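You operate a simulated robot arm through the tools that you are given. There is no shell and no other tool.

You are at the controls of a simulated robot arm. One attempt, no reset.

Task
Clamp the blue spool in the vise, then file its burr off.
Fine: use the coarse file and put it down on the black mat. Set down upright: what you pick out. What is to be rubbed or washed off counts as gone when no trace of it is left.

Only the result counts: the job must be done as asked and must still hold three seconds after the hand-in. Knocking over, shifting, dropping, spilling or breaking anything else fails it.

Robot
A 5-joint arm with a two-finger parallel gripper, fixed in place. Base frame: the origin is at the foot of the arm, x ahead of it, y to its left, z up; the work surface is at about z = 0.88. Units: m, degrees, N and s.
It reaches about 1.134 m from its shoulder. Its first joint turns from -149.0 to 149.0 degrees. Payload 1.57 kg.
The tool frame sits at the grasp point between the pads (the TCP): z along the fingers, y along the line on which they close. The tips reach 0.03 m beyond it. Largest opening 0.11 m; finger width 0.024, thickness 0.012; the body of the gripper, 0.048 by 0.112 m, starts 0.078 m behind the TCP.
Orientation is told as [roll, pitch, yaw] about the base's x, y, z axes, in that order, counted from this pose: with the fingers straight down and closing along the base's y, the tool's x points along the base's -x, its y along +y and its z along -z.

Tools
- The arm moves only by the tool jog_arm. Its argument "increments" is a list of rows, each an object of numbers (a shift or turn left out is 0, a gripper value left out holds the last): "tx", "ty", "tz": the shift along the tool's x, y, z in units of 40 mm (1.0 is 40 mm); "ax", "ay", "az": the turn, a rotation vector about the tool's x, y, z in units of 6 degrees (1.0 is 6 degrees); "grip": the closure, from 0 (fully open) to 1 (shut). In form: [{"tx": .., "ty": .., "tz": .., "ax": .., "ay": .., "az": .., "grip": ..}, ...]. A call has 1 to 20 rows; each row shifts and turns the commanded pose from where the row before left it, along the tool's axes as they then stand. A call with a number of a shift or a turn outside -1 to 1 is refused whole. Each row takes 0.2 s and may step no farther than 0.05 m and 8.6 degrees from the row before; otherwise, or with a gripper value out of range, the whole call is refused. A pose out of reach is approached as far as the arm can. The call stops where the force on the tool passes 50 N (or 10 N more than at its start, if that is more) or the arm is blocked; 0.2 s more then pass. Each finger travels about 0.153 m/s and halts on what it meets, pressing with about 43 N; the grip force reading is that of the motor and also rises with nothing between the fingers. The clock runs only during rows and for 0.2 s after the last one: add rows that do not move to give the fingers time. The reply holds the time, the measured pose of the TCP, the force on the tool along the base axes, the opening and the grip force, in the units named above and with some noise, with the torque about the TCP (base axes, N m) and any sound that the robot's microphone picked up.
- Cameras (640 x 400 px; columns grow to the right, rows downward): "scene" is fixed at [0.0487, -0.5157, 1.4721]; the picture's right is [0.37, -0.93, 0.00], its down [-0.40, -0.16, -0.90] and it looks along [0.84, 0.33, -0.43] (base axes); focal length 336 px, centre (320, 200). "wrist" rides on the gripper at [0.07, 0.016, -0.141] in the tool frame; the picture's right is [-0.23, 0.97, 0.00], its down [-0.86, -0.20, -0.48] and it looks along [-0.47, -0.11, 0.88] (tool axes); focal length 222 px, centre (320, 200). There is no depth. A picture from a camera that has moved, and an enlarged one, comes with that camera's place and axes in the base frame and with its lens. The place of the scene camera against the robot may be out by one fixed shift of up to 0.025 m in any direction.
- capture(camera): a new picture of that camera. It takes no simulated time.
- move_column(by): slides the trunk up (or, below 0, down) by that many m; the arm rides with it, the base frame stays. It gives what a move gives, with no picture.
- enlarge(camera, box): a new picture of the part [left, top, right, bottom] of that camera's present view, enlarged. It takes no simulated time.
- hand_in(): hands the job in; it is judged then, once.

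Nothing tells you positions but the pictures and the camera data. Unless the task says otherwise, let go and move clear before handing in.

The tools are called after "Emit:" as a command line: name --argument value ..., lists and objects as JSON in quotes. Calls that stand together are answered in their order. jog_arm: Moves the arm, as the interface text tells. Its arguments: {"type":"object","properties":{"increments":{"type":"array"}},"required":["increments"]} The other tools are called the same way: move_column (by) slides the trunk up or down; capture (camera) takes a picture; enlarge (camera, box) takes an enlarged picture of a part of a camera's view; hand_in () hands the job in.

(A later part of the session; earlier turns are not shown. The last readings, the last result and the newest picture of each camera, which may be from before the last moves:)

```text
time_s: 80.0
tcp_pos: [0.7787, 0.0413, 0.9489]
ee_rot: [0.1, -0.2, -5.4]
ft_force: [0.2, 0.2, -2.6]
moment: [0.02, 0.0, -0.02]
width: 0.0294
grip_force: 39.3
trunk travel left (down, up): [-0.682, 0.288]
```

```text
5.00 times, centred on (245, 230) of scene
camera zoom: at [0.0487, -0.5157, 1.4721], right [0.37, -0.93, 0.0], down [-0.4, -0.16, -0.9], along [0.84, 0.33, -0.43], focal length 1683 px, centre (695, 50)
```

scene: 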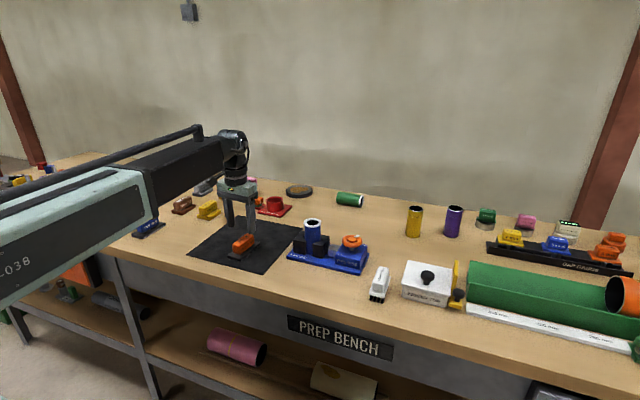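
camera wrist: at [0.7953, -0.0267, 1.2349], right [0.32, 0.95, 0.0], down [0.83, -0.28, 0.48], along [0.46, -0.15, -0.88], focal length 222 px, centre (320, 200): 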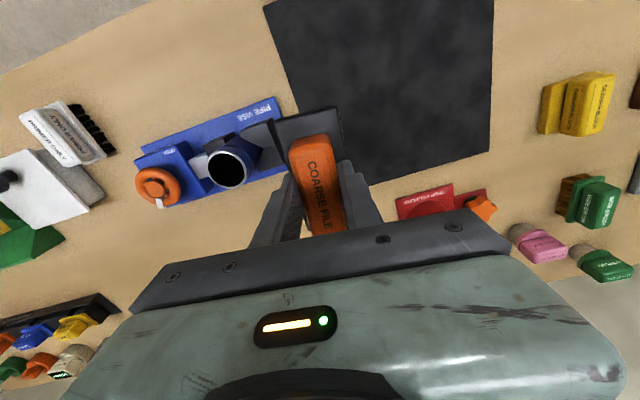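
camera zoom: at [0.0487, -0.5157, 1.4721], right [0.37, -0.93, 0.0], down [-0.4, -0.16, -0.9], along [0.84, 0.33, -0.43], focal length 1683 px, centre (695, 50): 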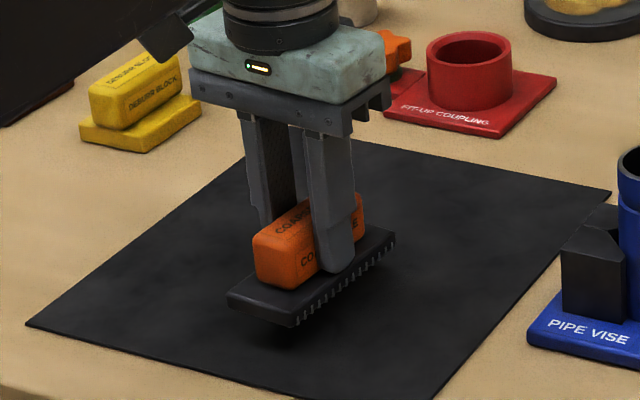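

Emit:
move_column --by -0.016

Emit:
enlarge --camera "scene" --box '[210, 210, 290, 270]'

```text
time_s: 80.7
tcp_pos: [0.7794, 0.0424, 0.9326]
ee_rot: [0.0, -0.3, -5.4]
ft_force: [1.1, -0.2, -3.0]
moment: [-0.02, 0.0, 0.02]
width: 0.0297
grip_force: 39.3
trunk travel left (down, up): [-0.666, 0.304]
```

```text
6.67 times, centred on (250, 240) of scene
camera zoom: at [0.0487, -0.5157, 1.4721], right [0.37, -0.93, 0.0], down [-0.4, -0.16, -0.9], along [0.84, 0.33, -0.43], focal length 2244 px, centre (787, -67)
```

zoom: 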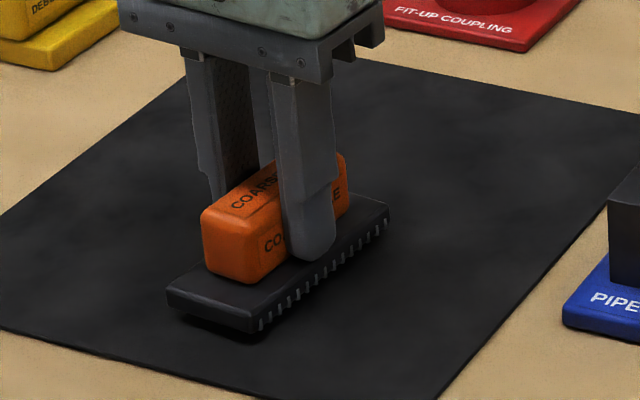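

Emit:
move_column --by -0.0025

```text
time_s: 81.2
tcp_pos: [0.7785, 0.0421, 0.9306]
ee_rot: [0.0, -0.2, -5.3]
ft_force: [-0.2, -0.5, -3.6]
moment: [0.0, -0.02, 0.0]
width: 0.0296
grip_force: 38.9
trunk travel left (down, up): [-0.664, 0.306]
```

Emit:
move_column --by -0.0015

```text
time_s: 81.7
tcp_pos: [0.7798, 0.0403, 0.9287]
ee_rot: [0.0, -0.2, -5.4]
ft_force: [-0.2, 0.5, -2.4]
moment: [0.0, 0.0, 0.01]
width: 0.0294
grip_force: 39.4
trunk travel left (down, up): [-0.662, 0.308]
```

Emit:
move_column --by -0.0015

```text
time_s: 82.2
tcp_pos: [0.7799, 0.0423, 0.9275]
ee_rot: [0.0, -0.1, -5.4]
ft_force: [-0.4, -0.3, -2.2]
moment: [0.01, 0.01, 0.01]
width: 0.0294
grip_force: 39.2
trunk travel left (down, up): [-0.661, 0.309]
```

Emit:
move_column --by -0.0015

```text
time_s: 82.7
tcp_pos: [0.7787, 0.0419, 0.9275]
ee_rot: [0.0, -0.2, -5.4]
ft_force: [6.2, 0.2, 11.8]
moment: [0.08, 0.48, -0.04]
width: 0.0294
grip_force: 39.1
trunk travel left (down, up): [-0.659, 0.311]
```

The file is now resting on the mat, with a light reaction force. I'll release it slowly and rise.

Emit:
jog_arm --increments '[{"grip": 0.7}, {"grip": 0.6}, {"grip": 0.45}, {"grip": 0.4}, {}, {}]'

Emit:
move_column --by 0.15

Emit:
capture --camera "scene"

Emit:
enlarge --camera "scene" --box '[200, 190, 380, 280]'

```text
time_s: 84.1
tcp_pos: [0.7787, 0.0423, 0.9265]
ee_rot: [0.1, -0.2, -5.3]
ft_force: [-0.4, -0.3, -1.5]
moment: [0.03, -0.02, 0.0]
width: 0.0658
grip_force: 0.0
trunk travel left (down, up): [-0.659, 0.311]
```

```text
time_s: 85.9
tcp_pos: [0.7798, 0.0418, 1.0752]
ee_rot: [0.0, -0.3, -5.4]
ft_force: [0.3, 0.7, 0.7]
moment: [0.01, -0.02, 0.01]
width: 0.0661
grip_force: 0.0
trunk travel left (down, up): [-0.809, 0.161]
```

```text
taken
```

scene: 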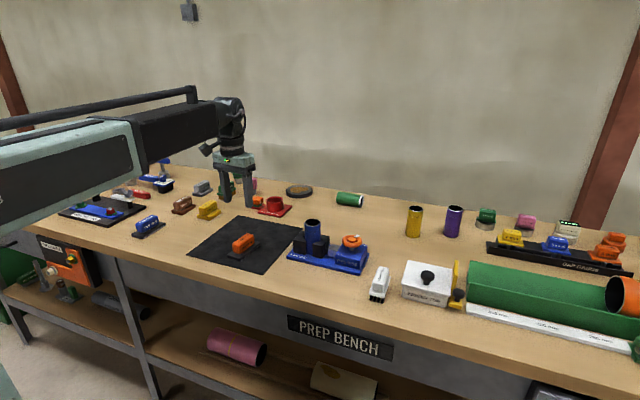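

```text
3.56 times, centred on (290, 235) of scene
camera zoom: at [0.0487, -0.5157, 1.4721], right [0.37, -0.93, 0.0], down [-0.4, -0.16, -0.9], along [0.84, 0.33, -0.43], focal length 1197 px, centre (427, 76)
```

zoom: 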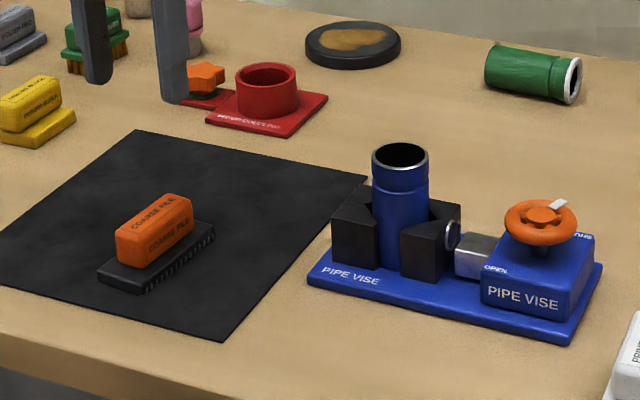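

The main job looks done: spool clamped and deburred, and the file upright on the mat. Next I want to put the green spool back, which lies near (1.22, -0.17), so I need to know how far I can reach. I'll raise and test extending forward.

Emit:
move_column --by 0.04

Emit:
jog_arm --increments '[{"az": -0.9, "grip": 0}, {"tx": -0.7, "ty": -0.7}, {"tx": -0.7, "ty": -0.7}, {"tx": -0.7, "ty": -0.7}, {"tx": -0.7, "ty": -0.7}, {"tx": -0.7, "ty": -0.7}, {"tx": -0.7, "ty": -0.7}, {}]'

Emit:
jog_arm --increments '[{"tx": -0.5}, {"tx": -0.5}, {"tx": -0.5}, {"tx": -0.5}, {"tx": -0.5}, {"tx": -0.5}, {"tx": -0.5}, {"tx": -0.5}, {}]'

Emit:
capture --camera "wrist"

Emit:
capture --camera "scene"

```text
time_s: 86.7
tcp_pos: [0.778, 0.0422, 1.1151]
ee_rot: [0.0, -0.2, -5.4]
ft_force: [-0.1, 0.2, -0.8]
moment: [-0.01, 0.0, -0.01]
width: 0.0659
grip_force: 0.1
trunk travel left (down, up): [-0.849, 0.121]
```

```text
time_s: 88.5
tcp_pos: [0.9386, -0.126, 1.1162]
ee_rot: [0.0, -0.2, 0.0]
ft_force: [0.3, -0.2, -0.1]
moment: [0.04, 0.01, 0.02]
width: 0.1102
grip_force: 0.1
out of reach, approached as far as the arm can: row 7
trunk travel left (down, up): [-0.849, 0.121]
```

```text
time_s: 90.5
tcp_pos: [0.9403, -0.1106, 1.1156]
ee_rot: [-0.1, -0.2, 0.0]
ft_force: [-0.2, 0.5, 0.9]
moment: [-0.01, 0.01, 0.06]
width: 0.1101
grip_force: 0.2
out of reach, approached as far as the arm can: row 1, 2, 3, 4, 5, 6, 7, 8
trunk travel left (down, up): [-0.849, 0.121]
```

```text
taken
camera wrist: at [0.8705, -0.0937, 1.257], right [0.23, 0.97, 0.0], down [0.85, -0.2, 0.48], along [0.47, -0.11, -0.88], focal length 222 px, centre (320, 200)
```

wrist: 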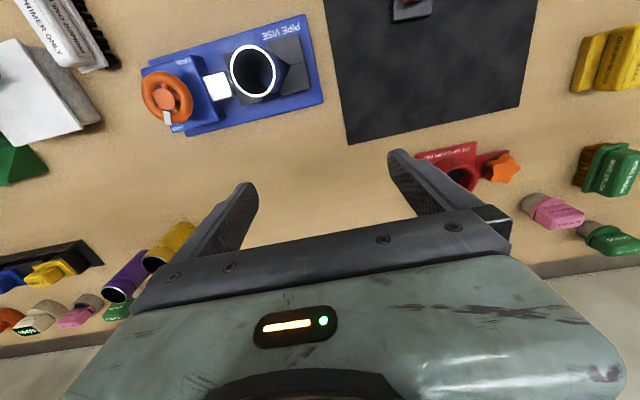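

```text
taken
```

scene: 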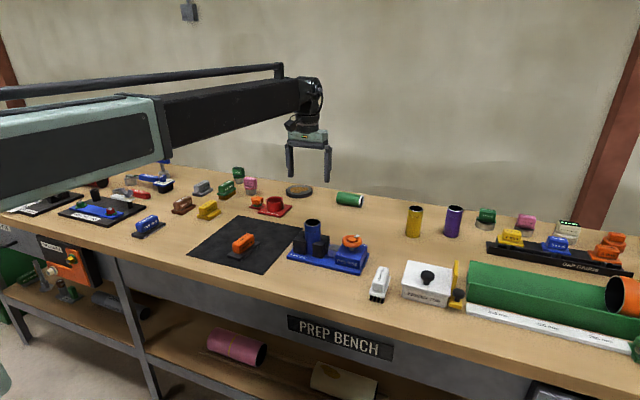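

With the tool vertical the arm tops out at a radius of 0.947 m. I'll check how far it gets with the tool tilted forward, staying high and clear: first aligning yaw with the arm's plane, then tilting.

Emit:
jog_arm --increments '[{"az": 1}, {"az": 0.1}, {}, {"ay": -1}, {"ay": -1}, {"ay": -1}, {}]'

```text
time_s: 92.1
tcp_pos: [0.9411, -0.1095, 1.1276]
ee_rot: [0.1, -18.3, -6.6]
ft_force: [1.4, -1.1, -0.3]
moment: [0.02, 0.02, -0.03]
width: 0.1099
grip_force: 0.1
out of reach, approached as far as the arm can: row 5, 6
trunk travel left (down, up): [-0.849, 0.121]
```

Tilting forward keeps the TCP in place and raises it, so the wrist-to-TCP length is about 0.236 m and bare fingertips can't comfortably reach the green spool. Holding the file at a 45° tilt would give enough extra reach to roll the spool back gently. First I'll un-tilt and return above the file.

Emit:
jog_arm --increments '[{"ay": 1}, {"ay": 1}, {"ay": 1}, {}]'

```text
time_s: 93.1
tcp_pos: [0.9395, -0.1103, 1.1163]
ee_rot: [0.0, -0.1, -6.5]
ft_force: [-0.7, 0.0, -0.4]
moment: [0.0, -0.03, -0.03]
width: 0.1099
grip_force: 0.1
out of reach, approached as far as the arm can: row 1, 2
trunk travel left (down, up): [-0.849, 0.121]
```

Emit:
jog_arm --increments '[{"az": -1}, {"az": -0.08}, {"tx": 0.76, "ty": 0.64}, {"tx": 0.76, "ty": 0.64}, {"tx": 0.76, "ty": 0.64}, {"tx": 0.76, "ty": 0.64}, {"tx": 0.76, "ty": 0.64}, {"tx": 0.76, "ty": 0.64}, {"az": -0.55, "grip": 0.4}, {}, {}]'

Emit:
enlarge --camera "wrist" --box '[220, 50, 420, 190]'

Emit:
capture --camera "scene"

```text
time_s: 95.5
tcp_pos: [0.7576, 0.0439, 1.1164]
ee_rot: [-0.1, -0.1, 3.2]
ft_force: [0.0, 0.3, 0.3]
moment: [0.03, -0.02, 0.04]
width: 0.066
grip_force: 0.1
trunk travel left (down, up): [-0.849, 0.121]
```

```text
2.86 times, centred on (320, 120) of wrist
camera zoom: at [0.6874, 0.0566, 1.2572], right [0.17, 0.98, 0.0], down [0.86, -0.15, 0.48], along [0.47, -0.08, -0.88], focal length 635 px, centre (320, 429)
```

zoom: 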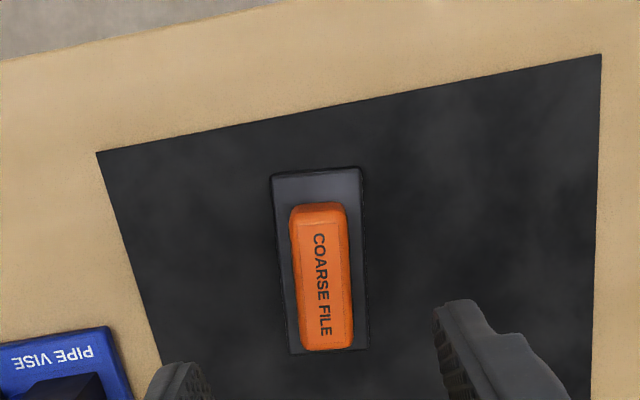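

```text
taken
```

scene: 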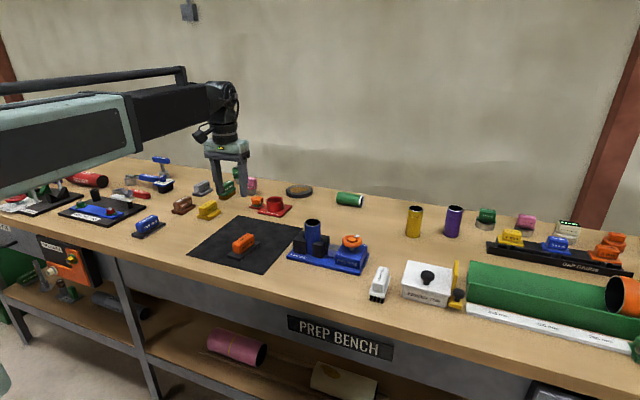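

The file is where I left it. I'll tilt the tool forward 45° here, well above everything.

Emit:
jog_arm --increments '[{"tx": 0.19}, {"ay": -1}, {"ay": -1}, {"ay": -1}, {"ay": -1}, {"ay": -1}, {"ay": -1}, {"ay": -1}, {"ay": -0.5}, {}, {}]'

Emit:
capture --camera "scene"

Emit:
capture --camera "wrist"

```text
time_s: 97.9
tcp_pos: [0.7513, 0.0434, 1.1861]
ee_rot: [-0.1, -45.3, 3.2]
ft_force: [0.0, -0.6, 0.3]
moment: [-0.01, -0.03, 0.03]
width: 0.0662
grip_force: 0.1
out of reach, approached as far as the arm can: row 3, 4, 5, 6, 7, 8, 9
trunk travel left (down, up): [-0.849, 0.121]
```

```text
taken
```

scene: 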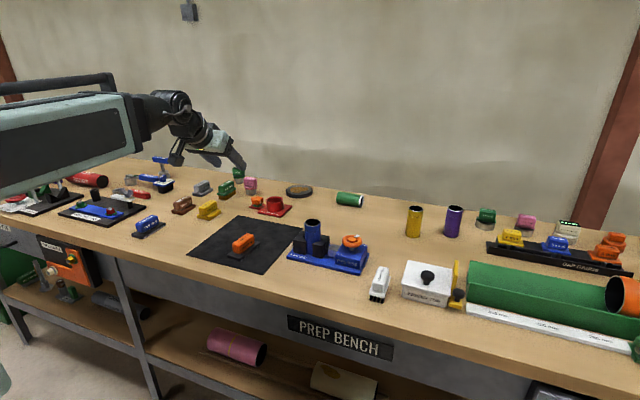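

```text
taken
camera wrist: at [0.6008, 0.0511, 1.2365], right [0.11, 0.98, 0.16], down [0.27, -0.18, 0.94], along [0.96, -0.06, -0.29], focal length 222 px, centre (320, 200)
```

wrist: 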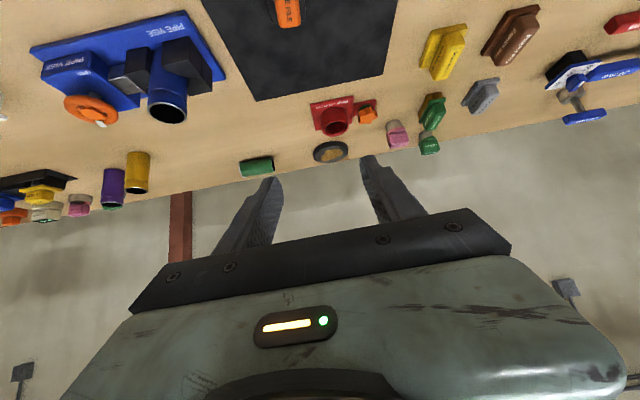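

The 45° tilt works and I have a good look ahead. I'll lower toward the file's handle.

Emit:
move_column --by -0.2

Emit:
capture --camera "wrist"

Emit:
enlarge --camera "scene" --box '[170, 170, 310, 270]'

```text
time_s: 100.1
tcp_pos: [0.7494, 0.0434, 0.9851]
ee_rot: [-0.2, -45.1, 3.3]
ft_force: [0.9, -0.3, -0.4]
moment: [-0.01, -0.01, 0.01]
width: 0.066
grip_force: 0.2
trunk travel left (down, up): [-0.649, 0.321]
```

```text
taken
camera wrist: at [0.6007, 0.051, 1.0365], right [0.11, 0.98, 0.16], down [0.27, -0.18, 0.94], along [0.96, -0.06, -0.29], focal length 222 px, centre (320, 200)
```

wrist: 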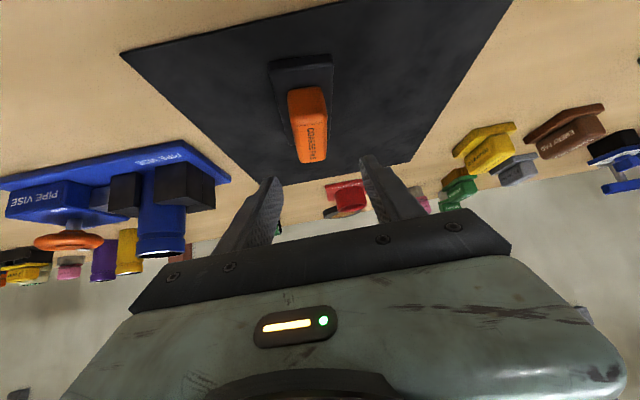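

```text
4.00 times, centred on (240, 220) of scene
camera zoom: at [0.0487, -0.5157, 1.4721], right [0.37, -0.93, 0.0], down [-0.4, -0.16, -0.9], along [0.84, 0.33, -0.43], focal length 1346 px, centre (640, 120)
```

zoom: 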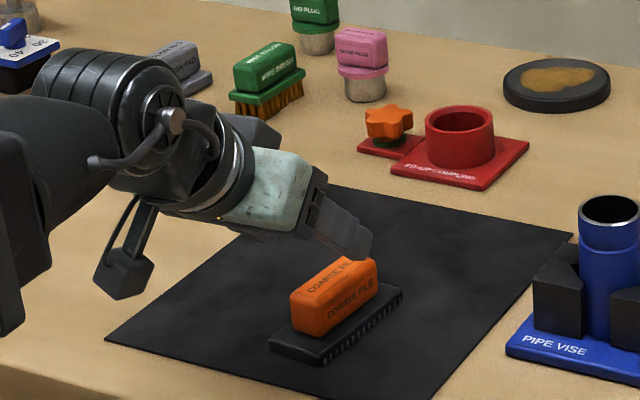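

Clearances look fine. I'll descend the rest of the way to the handle and close.

Emit:
move_column --by -0.056

Emit:
capture --camera "wrist"

Emit:
enlarge --camera "scene" --box '[170, 180, 310, 280]'

```text
time_s: 101.0
tcp_pos: [0.7503, 0.0438, 0.9307]
ee_rot: [0.0, -45.1, 3.2]
ft_force: [1.1, -0.8, -0.3]
moment: [0.0, -0.02, 0.0]
width: 0.0661
grip_force: 0.2
trunk travel left (down, up): [-0.593, 0.377]
```

```text
taken
camera wrist: at [0.6007, 0.051, 0.9805], right [0.11, 0.98, 0.16], down [0.27, -0.18, 0.94], along [0.96, -0.06, -0.29], focal length 222 px, centre (320, 200)
```

wrist: 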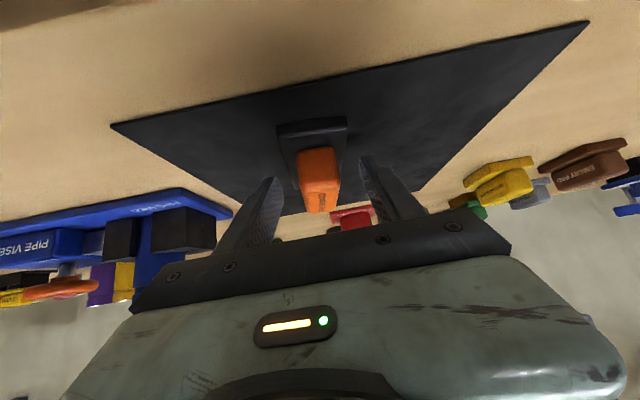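

```text
4.00 times, centred on (240, 230) of scene
camera zoom: at [0.0487, -0.5157, 1.4721], right [0.37, -0.93, 0.0], down [-0.4, -0.16, -0.9], along [0.84, 0.33, -0.43], focal length 1346 px, centre (640, 80)
```

zoom: 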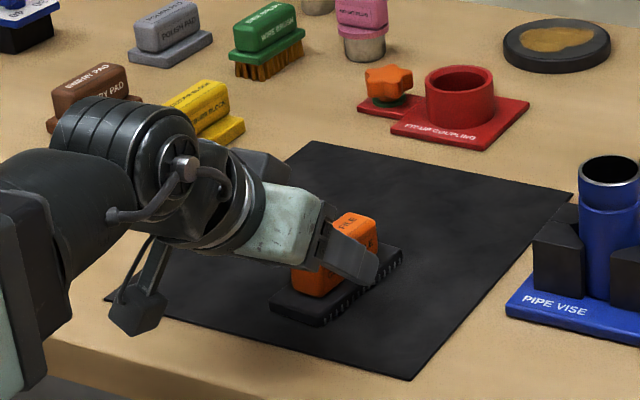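

Emit:
move_column --by -0.004

Emit:
jog_arm --increments '[{"grip": 0.6}, {"grip": 1.0}, {}, {}]'

Emit:
enlarge --camera "scene" --box '[170, 180, 310, 280]'

```text
time_s: 101.6
tcp_pos: [0.7499, 0.042, 0.9269]
ee_rot: [-0.1, -45.2, 3.2]
ft_force: [0.1, 1.0, -0.1]
moment: [0.02, 0.01, -0.01]
width: 0.0661
grip_force: 0.0
trunk travel left (down, up): [-0.589, 0.381]
```

```text
time_s: 102.6
tcp_pos: [0.7508, 0.0426, 0.9245]
ee_rot: [-0.1, -45.2, 3.2]
ft_force: [0.4, -1.6, 2.9]
moment: [0.08, -0.07, 0.17]
width: 0.0296
grip_force: 39.0
trunk travel left (down, up): [-0.589, 0.381]
```

```text
4.00 times, centred on (240, 230) of scene
camera zoom: at [0.0487, -0.5157, 1.4721], right [0.37, -0.93, 0.0], down [-0.4, -0.16, -0.9], along [0.84, 0.33, -0.43], focal length 1346 px, centre (640, 80)
```

zoom: 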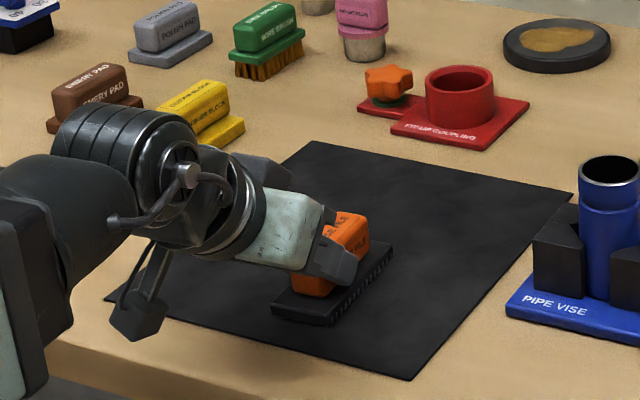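

The file is gripped flush at 45°. I'll lift it a little and check that it stays level.

Emit:
move_column --by 0.03

Emit:
enlarge --camera "scene" --box '[170, 170, 310, 270]'

Emit:
capture --camera "wrist"

```text
time_s: 103.3
tcp_pos: [0.7507, 0.0432, 0.9551]
ee_rot: [0.0, -45.0, 3.2]
ft_force: [0.9, 0.4, -2.9]
moment: [-0.01, 0.08, 0.01]
width: 0.0295
grip_force: 39.2
trunk travel left (down, up): [-0.619, 0.351]
```

```text
4.00 times, centred on (240, 220) of scene
camera zoom: at [0.0487, -0.5157, 1.4721], right [0.37, -0.93, 0.0], down [-0.4, -0.16, -0.9], along [0.84, 0.33, -0.43], focal length 1346 px, centre (640, 120)
```

zoom: 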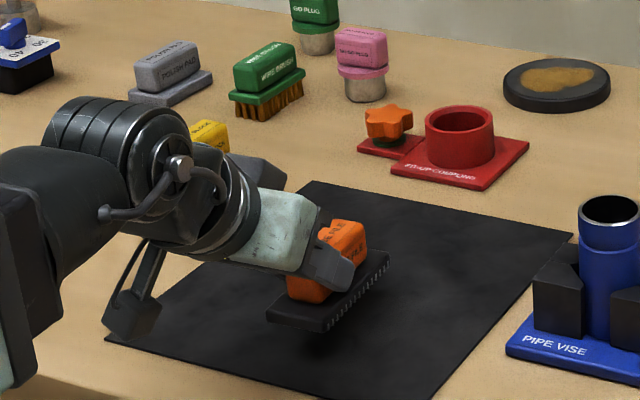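

```text
taken
camera wrist: at [0.601, 0.0511, 1.0063], right [0.11, 0.98, 0.16], down [0.27, -0.18, 0.94], along [0.96, -0.06, -0.29], focal length 222 px, centre (320, 200)
```

wrist: 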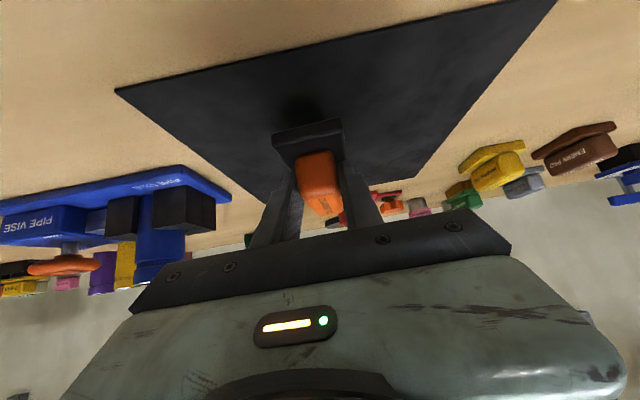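

The file is level and stable in the tilted grip. I'll raise it well clear and swing the arm toward the green spool's azimuth.

Emit:
move_column --by 0.15

Emit:
jog_arm --increments '[{"ty": -0.705, "ax": 0.2534, "az": 0.2534}, {"ty": -0.705, "ax": 0.2534, "az": 0.2534}, {"ty": -0.705, "ax": 0.2534, "az": 0.2534}, {"ty": -0.705, "ax": 0.2534, "az": 0.2534}, {"ty": -0.705, "ax": 0.2534, "az": 0.2534}, {}, {}]'

Emit:
capture --camera "scene"

```text
time_s: 105.1
tcp_pos: [0.751, 0.0427, 1.1064]
ee_rot: [0.0, -45.2, 3.2]
ft_force: [0.1, -0.3, -2.9]
moment: [0.02, 0.11, 0.01]
width: 0.0298
grip_force: 39.0
trunk travel left (down, up): [-0.769, 0.201]
```

```text
time_s: 106.7
tcp_pos: [0.7486, -0.097, 1.1054]
ee_rot: [0.0, -45.1, -7.5]
ft_force: [0.2, 0.3, -2.6]
moment: [-0.01, 0.08, -0.01]
width: 0.0299
grip_force: 39.2
trunk travel left (down, up): [-0.769, 0.201]
```

```text
taken
```

scene: 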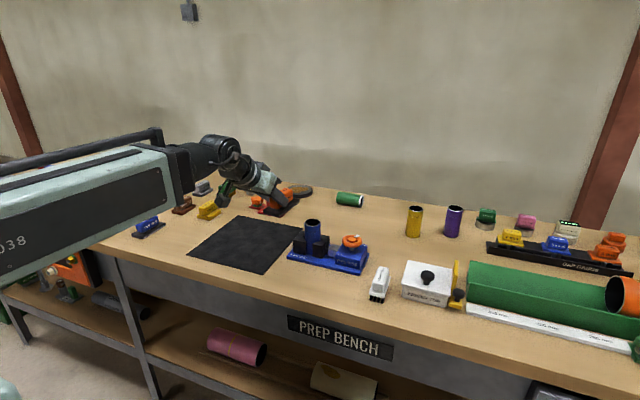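

The swing worked cleanly. I'll extend toward the green spool at this safe height, then tilt the file up slightly.

Emit:
jog_arm --increments '[{"tx": -0.68, "tz": 0.68}, {"tx": -0.68, "tz": 0.68}, {"tx": -0.68, "tz": 0.68}, {"tx": -0.68, "tz": 0.68}, {"tx": -0.68, "tz": 0.68}, {"tx": -0.68, "tz": 0.68}, {"tx": -0.68, "tz": 0.68}, {"tx": -0.68, "tz": 0.68}, {"tx": -0.68, "tz": 0.68}, {}, {"ay": -1}, {"ay": -1}, {"ay": -0.5}, {}]'

Emit:
capture --camera "scene"

Emit:
capture --camera "wrist"

```text
time_s: 109.7
tcp_pos: [1.093, -0.1434, 1.1541]
ee_rot: [0.0, -60.1, -7.4]
ft_force: [-0.6, 0.4, -2.3]
moment: [0.04, 0.08, -0.02]
width: 0.0294
grip_force: 39.3
out of reach, approached as far as the arm can: row 11, 12, 13
trunk travel left (down, up): [-0.769, 0.201]
```

```text
taken
```

scene: 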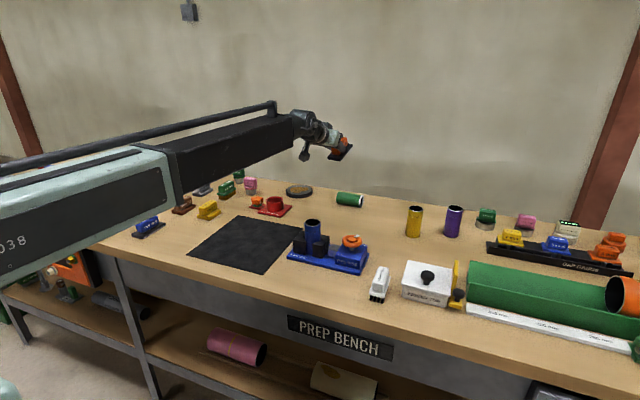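

```text
taken
camera wrist: at [0.9381, -0.1069, 1.165], right [0.24, 0.95, 0.2], down [-0.01, -0.2, 0.98], along [0.97, -0.24, -0.03], focal length 222 px, centre (320, 200)
```

wrist: 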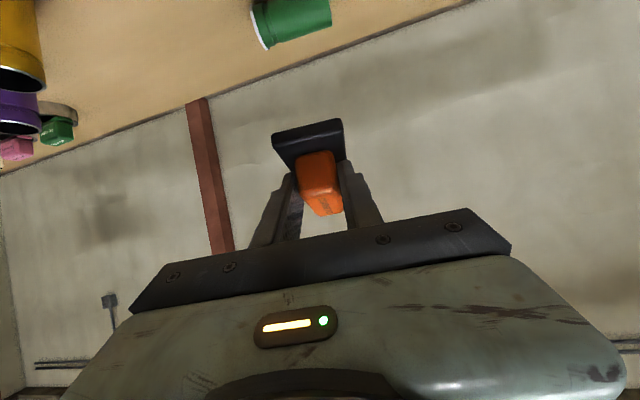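

The green spool is visible ahead at about (1.22, -0.165). I'll extend to near maximum reach and lower to just above it.

Emit:
jog_arm --increments '[{"tx": -0.285, "tz": 0.494}, {"tx": -0.285, "tz": 0.494}, {}, {}]'

Emit:
move_column --by -0.17

Emit:
capture --camera "wrist"

Emit:
enlarge --camera "scene" --box '[270, 130, 400, 270]'

```text
time_s: 110.7
tcp_pos: [1.1379, -0.148, 1.155]
ee_rot: [-0.1, -60.1, -7.5]
ft_force: [0.1, 0.5, -3.2]
moment: [0.0, 0.1, 0.02]
width: 0.0297
grip_force: 39.5
trunk travel left (down, up): [-0.769, 0.201]
```

```text
time_s: 112.6
tcp_pos: [1.1389, -0.1483, 0.9849]
ee_rot: [-0.1, -60.1, -7.5]
ft_force: [-0.1, -0.4, -3.5]
moment: [0.0, 0.13, 0.01]
width: 0.0297
grip_force: 39.3
trunk travel left (down, up): [-0.599, 0.371]
```

```text
taken
camera wrist: at [0.9843, -0.1115, 0.9951], right [0.24, 0.95, 0.2], down [-0.01, -0.2, 0.98], along [0.97, -0.24, -0.03], focal length 222 px, centre (320, 200)
```

wrist: 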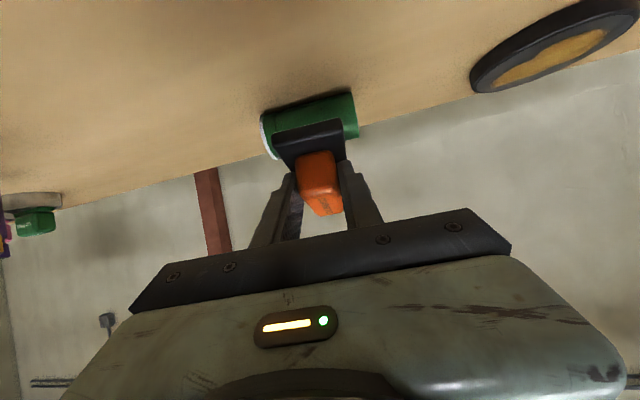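

```text
2.86 times, centred on (335, 200) of scene
camera zoom: at [0.0487, -0.5157, 1.4721], right [0.37, -0.93, 0.0], down [-0.4, -0.16, -0.9], along [0.84, 0.33, -0.43], focal length 962 px, centre (277, 200)
```

zoom: 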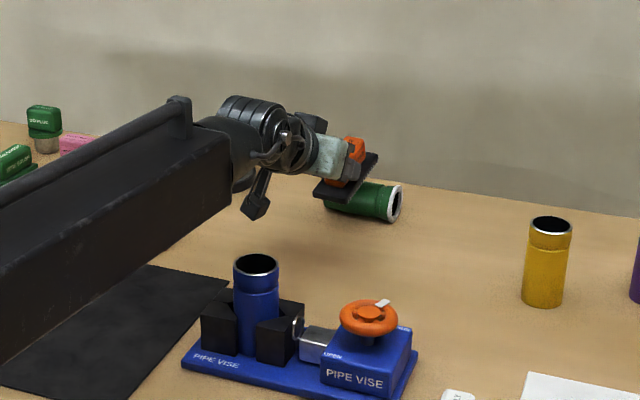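

The file hovers right above the green spool, and the arm is clear of the vise. I'll lower carefully to light contact.

Emit:
move_column --by -0.022

Emit:
enlarge --camera "scene" --box '[310, 160, 390, 220]'

Emit:
enlarge --camera "wrist" --box '[220, 80, 400, 220]'

```text
time_s: 113.3
tcp_pos: [1.1374, -0.1491, 0.9622]
ee_rot: [0.0, -60.1, -7.6]
ft_force: [0.6, -0.8, -2.6]
moment: [0.0, 0.12, -0.03]
width: 0.0294
grip_force: 38.8
trunk travel left (down, up): [-0.577, 0.393]
```

```text
6.67 times, centred on (350, 190) of scene
camera zoom: at [0.0487, -0.5157, 1.4721], right [0.37, -0.93, 0.0], down [-0.4, -0.16, -0.9], along [0.84, 0.33, -0.43], focal length 2244 px, centre (120, 267)
```

zoom: 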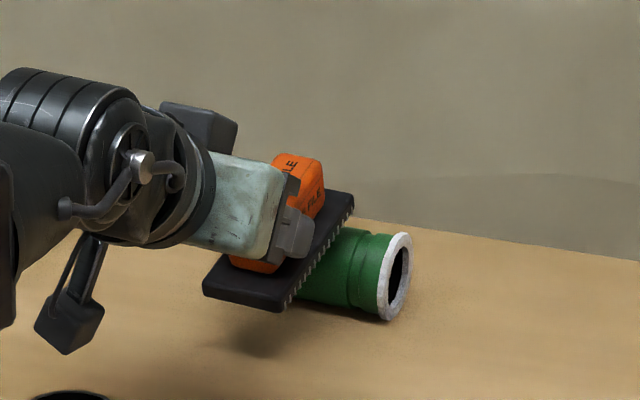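

```text
2.86 times, centred on (310, 150) of wrist
camera zoom: at [0.9843, -0.1115, 0.973], right [0.24, 0.95, 0.2], down [-0.01, -0.2, 0.98], along [0.97, -0.24, -0.03], focal length 635 px, centre (349, 343)
```

zoom: 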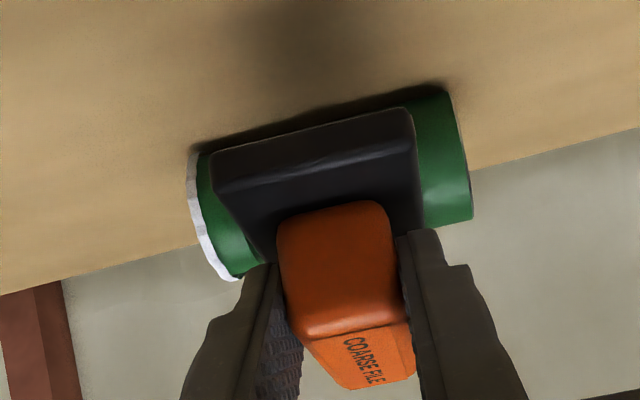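

Emit:
move_column --by -0.004

```text
time_s: 113.8
tcp_pos: [1.1376, -0.1481, 0.9603]
ee_rot: [0.0, -60.1, -7.5]
ft_force: [-0.4, -0.4, -2.5]
moment: [0.02, 0.07, -0.01]
width: 0.0297
grip_force: 39.1
trunk travel left (down, up): [-0.573, 0.397]
```

Emit:
move_column --by -0.003

```text
time_s: 114.3
tcp_pos: [1.1382, -0.1476, 0.9553]
ee_rot: [-0.1, -60.1, -7.4]
ft_force: [-0.1, 0.2, -2.8]
moment: [0.0, 0.08, -0.04]
width: 0.0297
grip_force: 38.9
trunk travel left (down, up): [-0.57, 0.4]
```

Emit:
move_column --by -0.003

Emit:
enlarge --camera "scene" --box '[310, 160, 390, 220]'

```text
time_s: 114.8
tcp_pos: [1.1373, -0.1481, 0.9537]
ee_rot: [0.0, -60.2, -7.5]
ft_force: [0.0, -0.3, -2.9]
moment: [0.01, 0.07, 0.02]
width: 0.0298
grip_force: 39.1
trunk travel left (down, up): [-0.567, 0.403]
```

```text
6.67 times, centred on (350, 190) of scene
camera zoom: at [0.0487, -0.5157, 1.4721], right [0.37, -0.93, 0.0], down [-0.4, -0.16, -0.9], along [0.84, 0.33, -0.43], focal length 2244 px, centre (120, 267)
```

zoom: 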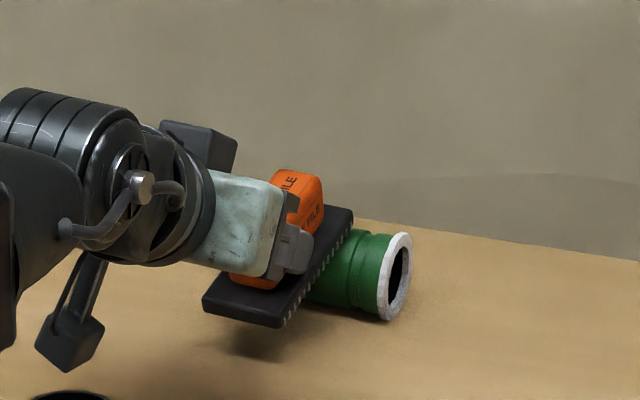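

Emit:
move_column --by -0.003

```text
time_s: 115.3
tcp_pos: [1.1382, -0.1474, 0.9501]
ee_rot: [0.0, -60.0, -7.5]
ft_force: [-0.3, -0.2, -0.8]
moment: [0.0, -0.05, 0.0]
width: 0.0294
grip_force: 39.2
trunk travel left (down, up): [-0.564, 0.406]
```

Light contact detected. I'll add a touch more pressure.

Emit:
move_column --by -0.001

Emit:
enlarge --camera "scene" --box '[310, 160, 390, 220]'

```text
time_s: 115.9
tcp_pos: [1.1385, -0.1489, 0.9493]
ee_rot: [0.0, -60.2, -7.5]
ft_force: [-0.5, 0.8, 4.0]
moment: [0.07, -0.49, 0.02]
width: 0.0296
grip_force: 39.0
trunk travel left (down, up): [-0.563, 0.407]
```

```text
6.67 times, centred on (350, 190) of scene
camera zoom: at [0.0487, -0.5157, 1.4721], right [0.37, -0.93, 0.0], down [-0.4, -0.16, -0.9], along [0.84, 0.33, -0.43], focal length 2244 px, centre (120, 267)
```

zoom: 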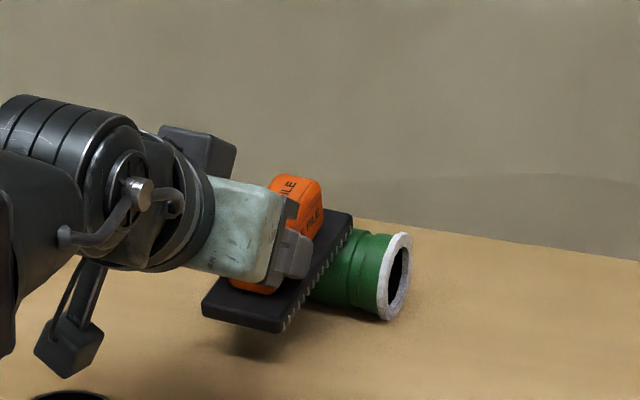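

Pressing with about 7 N near the front of the file. I'll draw it back slowly, with a slight pitch to keep contact, so the spool rolls toward me.

Emit:
jog_arm --increments '[{"tx": 0.125, "tz": -0.2165, "ay": 0.045}, {"tx": 0.125, "tz": -0.2165, "ay": 0.045}, {"tx": 0.125, "tz": -0.2165, "ay": 0.045}, {"tx": 0.125, "tz": -0.2165, "ay": 0.045}]'

Emit:
enlarge --camera "scene" --box '[310, 160, 390, 220]'

Emit:
enlarge --camera "wrist" --box '[220, 80, 400, 220]'

```text
time_s: 116.9
tcp_pos: [1.0972, -0.1425, 0.9454]
ee_rot: [-0.1, -59.1, -7.5]
ft_force: [0.1, -0.6, -3.9]
moment: [0.01, 0.1, -0.02]
width: 0.0297
grip_force: 38.8
out of reach, approached as far as the arm can: row 3
trunk travel left (down, up): [-0.563, 0.407]
```

```text
6.67 times, centred on (350, 190) of scene
camera zoom: at [0.0487, -0.5157, 1.4721], right [0.37, -0.93, 0.0], down [-0.4, -0.16, -0.9], along [0.84, 0.33, -0.43], focal length 2244 px, centre (120, 267)
```

zoom: 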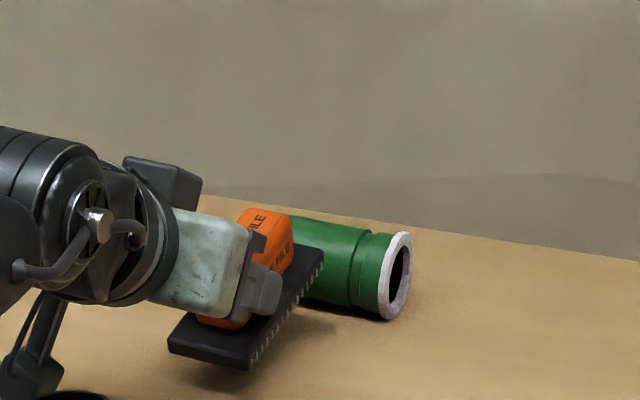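

```text
2.86 times, centred on (310, 150) of wrist
camera zoom: at [0.9443, -0.1062, 0.9582], right [0.24, 0.95, 0.19], down [0.0, -0.2, 0.98], along [0.97, -0.24, -0.05], focal length 635 px, centre (349, 343)
```

zoom: 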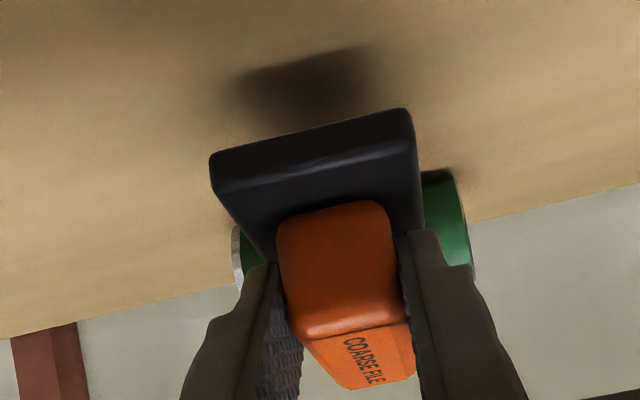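

The file slid off without rolling the spool, because its incline broke contact almost at once. I'll go back out and retry with a bit more downward pitch during the pull.

Emit:
move_column --by 0.025

Emit:
jog_arm --increments '[{"tx": -0.25, "tz": 0.433, "ay": -0.09}, {"tx": -0.25, "tz": 0.433, "ay": -0.09}, {"tx": -0.07, "tz": 0.12}, {}, {}]'

Emit:
move_column --by -0.024

Emit:
enlarge --camera "scene" --box '[310, 160, 390, 220]'

```text
time_s: 117.6
tcp_pos: [1.0979, -0.1429, 0.9704]
ee_rot: [0.1, -59.0, -7.5]
ft_force: [-0.2, -0.5, -3.3]
moment: [0.05, 0.08, -0.01]
width: 0.0298
grip_force: 39.0
trunk travel left (down, up): [-0.588, 0.382]
```

```text
time_s: 118.8
tcp_pos: [1.1418, -0.1492, 0.9739]
ee_rot: [-0.1, -60.2, -7.5]
ft_force: [0.0, 0.0, -2.5]
moment: [0.01, 0.07, 0.0]
width: 0.0298
grip_force: 38.9
out of reach, approached as far as the arm can: row 2
trunk travel left (down, up): [-0.588, 0.382]
```

```text
time_s: 119.5
tcp_pos: [1.1411, -0.1474, 0.9518]
ee_rot: [0.1, -60.1, -7.4]
ft_force: [0.1, 0.4, 3.2]
moment: [0.09, -0.36, 0.03]
width: 0.0295
grip_force: 39.1
trunk travel left (down, up): [-0.564, 0.406]
```

```text
6.67 times, centred on (350, 190) of scene
camera zoom: at [0.0487, -0.5157, 1.4721], right [0.37, -0.93, 0.0], down [-0.4, -0.16, -0.9], along [0.84, 0.33, -0.43], focal length 2244 px, centre (120, 267)
```

zoom: 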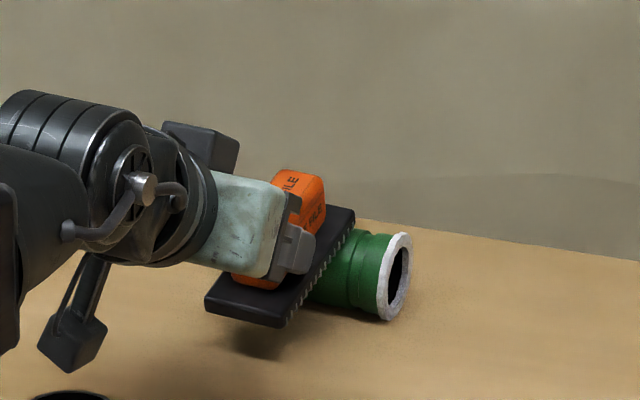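

Emit:
jog_arm --increments '[{"ay": 0.02}, {"tx": 0.075, "tz": -0.13, "ay": 0.045}, {"tx": 0.075, "tz": -0.13, "ay": 0.045}, {"tx": 0.075, "tz": -0.13, "ay": 0.045}]'

Emit:
enlarge --camera "scene" --box '[310, 160, 390, 220]'

```text
time_s: 120.5
tcp_pos: [1.1238, -0.1453, 0.9483]
ee_rot: [0.1, -59.3, -7.5]
ft_force: [-1.4, -1.7, 2.6]
moment: [0.1, -0.36, -0.03]
width: 0.0299
grip_force: 38.6
out of reach, approached as far as the arm can: row 4
trunk travel left (down, up): [-0.564, 0.406]
```

```text
6.67 times, centred on (350, 190) of scene
camera zoom: at [0.0487, -0.5157, 1.4721], right [0.37, -0.93, 0.0], down [-0.4, -0.16, -0.9], along [0.84, 0.33, -0.43], focal length 2244 px, centre (120, 267)
```

zoom: 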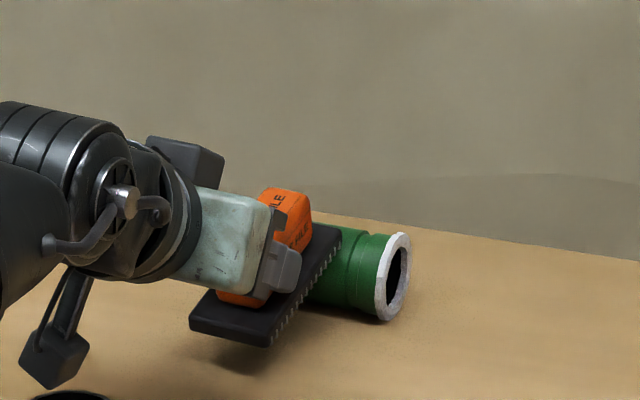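

It's starting to roll. I'll continue with slightly more pressure.

Emit:
jog_arm --increments '[{"ay": 0.03}, {"tx": 0.075, "tz": -0.13, "ay": 0.05}, {"tx": 0.075, "tz": -0.13, "ay": 0.05}, {"tx": 0.075, "tz": -0.13, "ay": 0.05}]'

Emit:
enlarge --camera "scene" --box '[310, 160, 390, 220]'

Emit:
enlarge --camera "wrist" --box '[220, 80, 400, 220]'

```text
time_s: 121.5
tcp_pos: [1.1067, -0.1445, 0.9431]
ee_rot: [0.0, -58.2, -7.5]
ft_force: [0.3, 0.2, -3.2]
moment: [0.0, 0.1, 0.01]
width: 0.0296
grip_force: 38.8
out of reach, approached as far as the arm can: row 4
trunk travel left (down, up): [-0.564, 0.406]
```

```text
6.67 times, centred on (350, 190) of scene
camera zoom: at [0.0487, -0.5157, 1.4721], right [0.37, -0.93, 0.0], down [-0.4, -0.16, -0.9], along [0.84, 0.33, -0.43], focal length 2244 px, centre (120, 267)
```

zoom: 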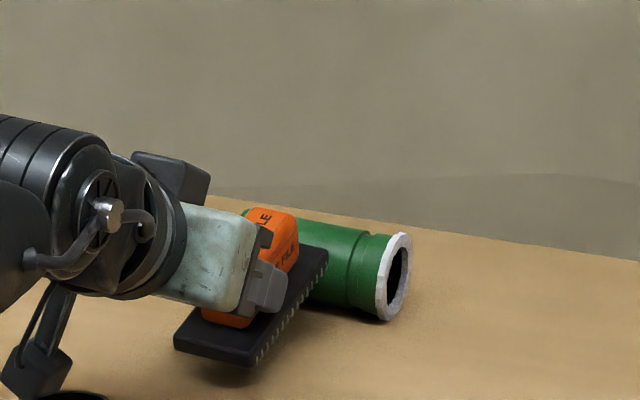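

```text
2.86 times, centred on (310, 150) of wrist
camera zoom: at [0.9527, -0.1068, 0.9585], right [0.25, 0.95, 0.19], down [0.02, -0.2, 0.98], along [0.97, -0.24, -0.07], focal length 635 px, centre (349, 343)
```

zoom: 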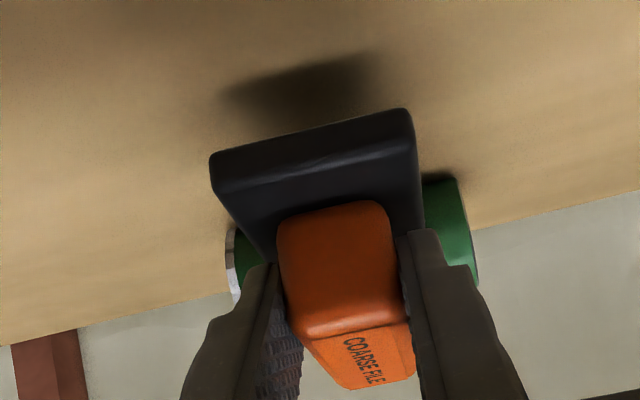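

The file grips only marginally because its surface is inclined against the spool. A flatter approach should work: I'll go back to the mat, set the file down, re-grip it at a 60° tilt and try again. First, raise and retract.

Emit:
move_column --by 0.2

Emit:
jog_arm --increments '[{"ay": 1}, {"ay": 1}, {"ay": 0.2}, {}, {"tx": 0.68, "tz": -0.68}, {"tx": 0.68, "tz": -0.68}, {"tx": 0.68, "tz": -0.68}, {"tx": 0.68, "tz": -0.68}, {"tx": 0.68, "tz": -0.68}, {"tx": 0.68, "tz": -0.68}, {"tx": 0.68, "tz": -0.68}, {"tx": 0.68, "tz": -0.68}, {"tx": 0.68, "tz": -0.68}, {}]'

Emit:
capture --camera "scene"

```text
time_s: 123.6
tcp_pos: [1.1068, -0.1439, 1.1439]
ee_rot: [-0.1, -58.2, -7.5]
ft_force: [0.2, 0.6, -2.5]
moment: [0.03, 0.12, 0.01]
width: 0.0295
grip_force: 39.3
trunk travel left (down, up): [-0.764, 0.206]
```

```text
time_s: 126.6
tcp_pos: [0.7621, -0.0975, 1.0994]
ee_rot: [0.0, -45.3, -7.6]
ft_force: [-0.8, 0.0, -2.9]
moment: [0.02, 0.09, 0.01]
width: 0.0297
grip_force: 39.2
out of reach, approached as far as the arm can: row 1, 2, 3
trunk travel left (down, up): [-0.764, 0.206]
```

```text
taken
```

scene: 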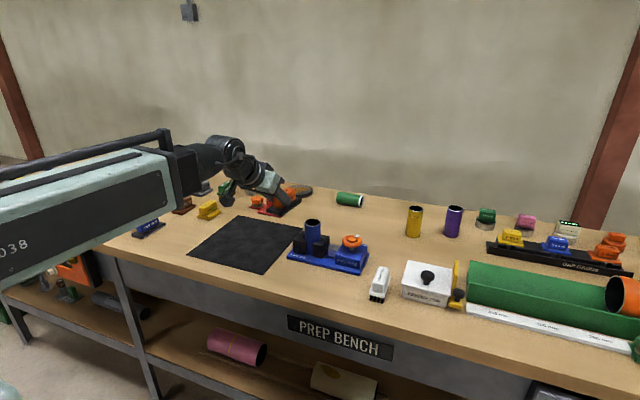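

Emit:
jog_arm --increments '[{"ty": 0.7, "ax": -0.2475, "az": -0.2475}, {"ty": 0.7, "ax": -0.2475, "az": -0.2475}, {"ty": 0.7, "ax": -0.2475, "az": -0.2475}, {"ty": 0.7, "ax": -0.2475, "az": -0.2475}, {"ty": 0.7, "ax": -0.2475, "az": -0.2475}, {}, {}]'

Emit:
move_column --by -0.165

Emit:
enlarge --camera "scene" --box '[170, 180, 310, 280]'

Emit:
capture --camera "wrist"

```text
time_s: 128.2
tcp_pos: [0.7689, 0.0424, 1.1005]
ee_rot: [0.0, -44.9, 2.8]
ft_force: [-0.1, 0.2, -1.7]
moment: [-0.05, 0.12, 0.0]
width: 0.0298
grip_force: 39.1
trunk travel left (down, up): [-0.764, 0.206]
```

```text
time_s: 130.1
tcp_pos: [0.7689, 0.0424, 0.9357]
ee_rot: [0.0, -45.1, 2.9]
ft_force: [0.8, 0.8, -2.3]
moment: [0.0, 0.09, 0.0]
width: 0.0297
grip_force: 39.3
trunk travel left (down, up): [-0.599, 0.371]
```

```text
4.00 times, centred on (240, 230) of scene
camera zoom: at [0.0487, -0.5157, 1.4721], right [0.37, -0.93, 0.0], down [-0.4, -0.16, -0.9], along [0.84, 0.33, -0.43], focal length 1346 px, centre (640, 80)
```

zoom: 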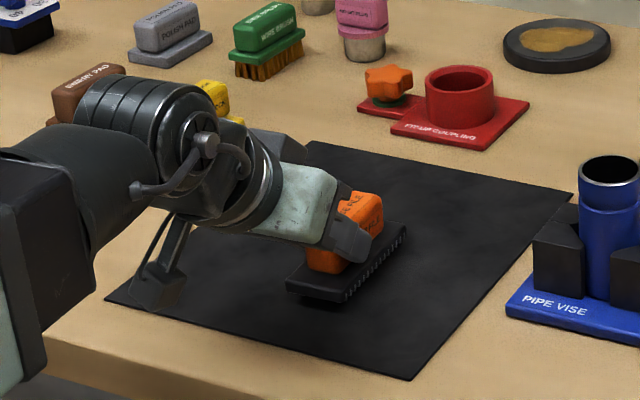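

```text
taken
camera wrist: at [0.62, 0.0505, 0.9863], right [0.11, 0.98, 0.16], down [0.28, -0.19, 0.94], along [0.95, -0.06, -0.29], focal length 222 px, centre (320, 200)
```

wrist: 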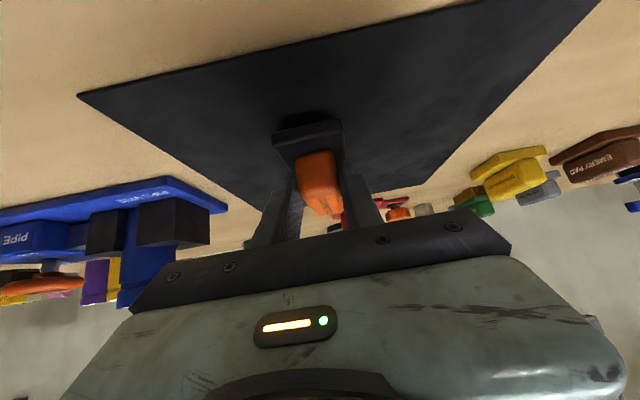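

Emit:
move_column --by -0.008

```text
time_s: 130.7
tcp_pos: [0.7683, 0.0424, 0.928]
ee_rot: [-0.1, -44.9, 2.8]
ft_force: [-0.7, -0.5, -2.6]
moment: [-0.01, 0.07, 0.03]
width: 0.0297
grip_force: 38.8
trunk travel left (down, up): [-0.591, 0.379]
```

Emit:
move_column --by -0.002

```text
time_s: 131.2
tcp_pos: [0.7689, 0.0416, 0.9263]
ee_rot: [0.0, -45.2, 3.0]
ft_force: [1.6, -0.5, 6.7]
moment: [0.08, -0.79, -0.05]
width: 0.0297
grip_force: 39.0
trunk travel left (down, up): [-0.589, 0.381]
```

The file touches the mat. I'll release it gently and back the hand off along its approach line.

Emit:
jog_arm --increments '[{"grip": 0.7}, {"grip": 0.6}, {"grip": 0.45}, {"grip": 0.4}, {}]'

Emit:
enlarge --camera "scene" --box '[170, 180, 310, 280]'

Emit:
enlarge --camera "wrist" --box '[230, 80, 410, 230]'

```text
time_s: 132.4
tcp_pos: [0.7701, 0.0424, 0.9256]
ee_rot: [0.1, -44.9, 3.0]
ft_force: [0.4, -0.3, 0.1]
moment: [-0.02, -0.03, 0.04]
width: 0.0658
grip_force: 0.1
trunk travel left (down, up): [-0.589, 0.381]
```

```text
4.00 times, centred on (240, 230) of scene
camera zoom: at [0.0487, -0.5157, 1.4721], right [0.37, -0.93, 0.0], down [-0.4, -0.16, -0.9], along [0.84, 0.33, -0.43], focal length 1346 px, centre (640, 80)
```

zoom: 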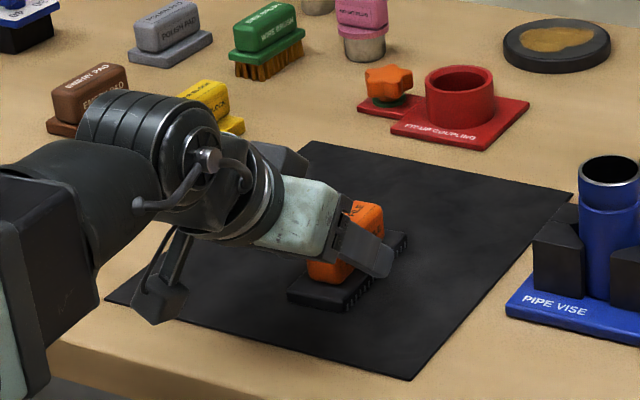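

```text
2.67 times, centred on (320, 155) of wrist
camera zoom: at [0.6198, 0.0506, 0.9764], right [0.11, 0.98, 0.16], down [0.28, -0.19, 0.94], along [0.95, -0.06, -0.29], focal length 592 px, centre (320, 320)
```

zoom: 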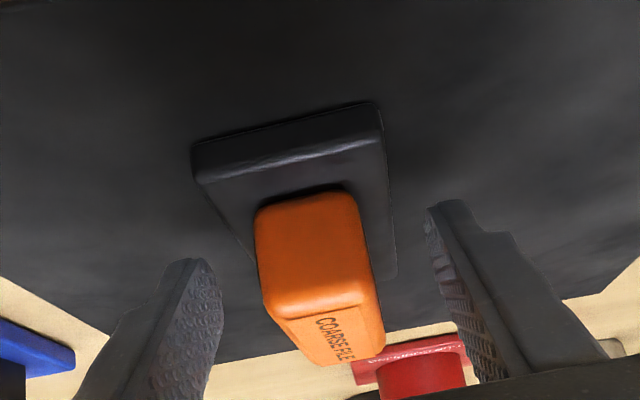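

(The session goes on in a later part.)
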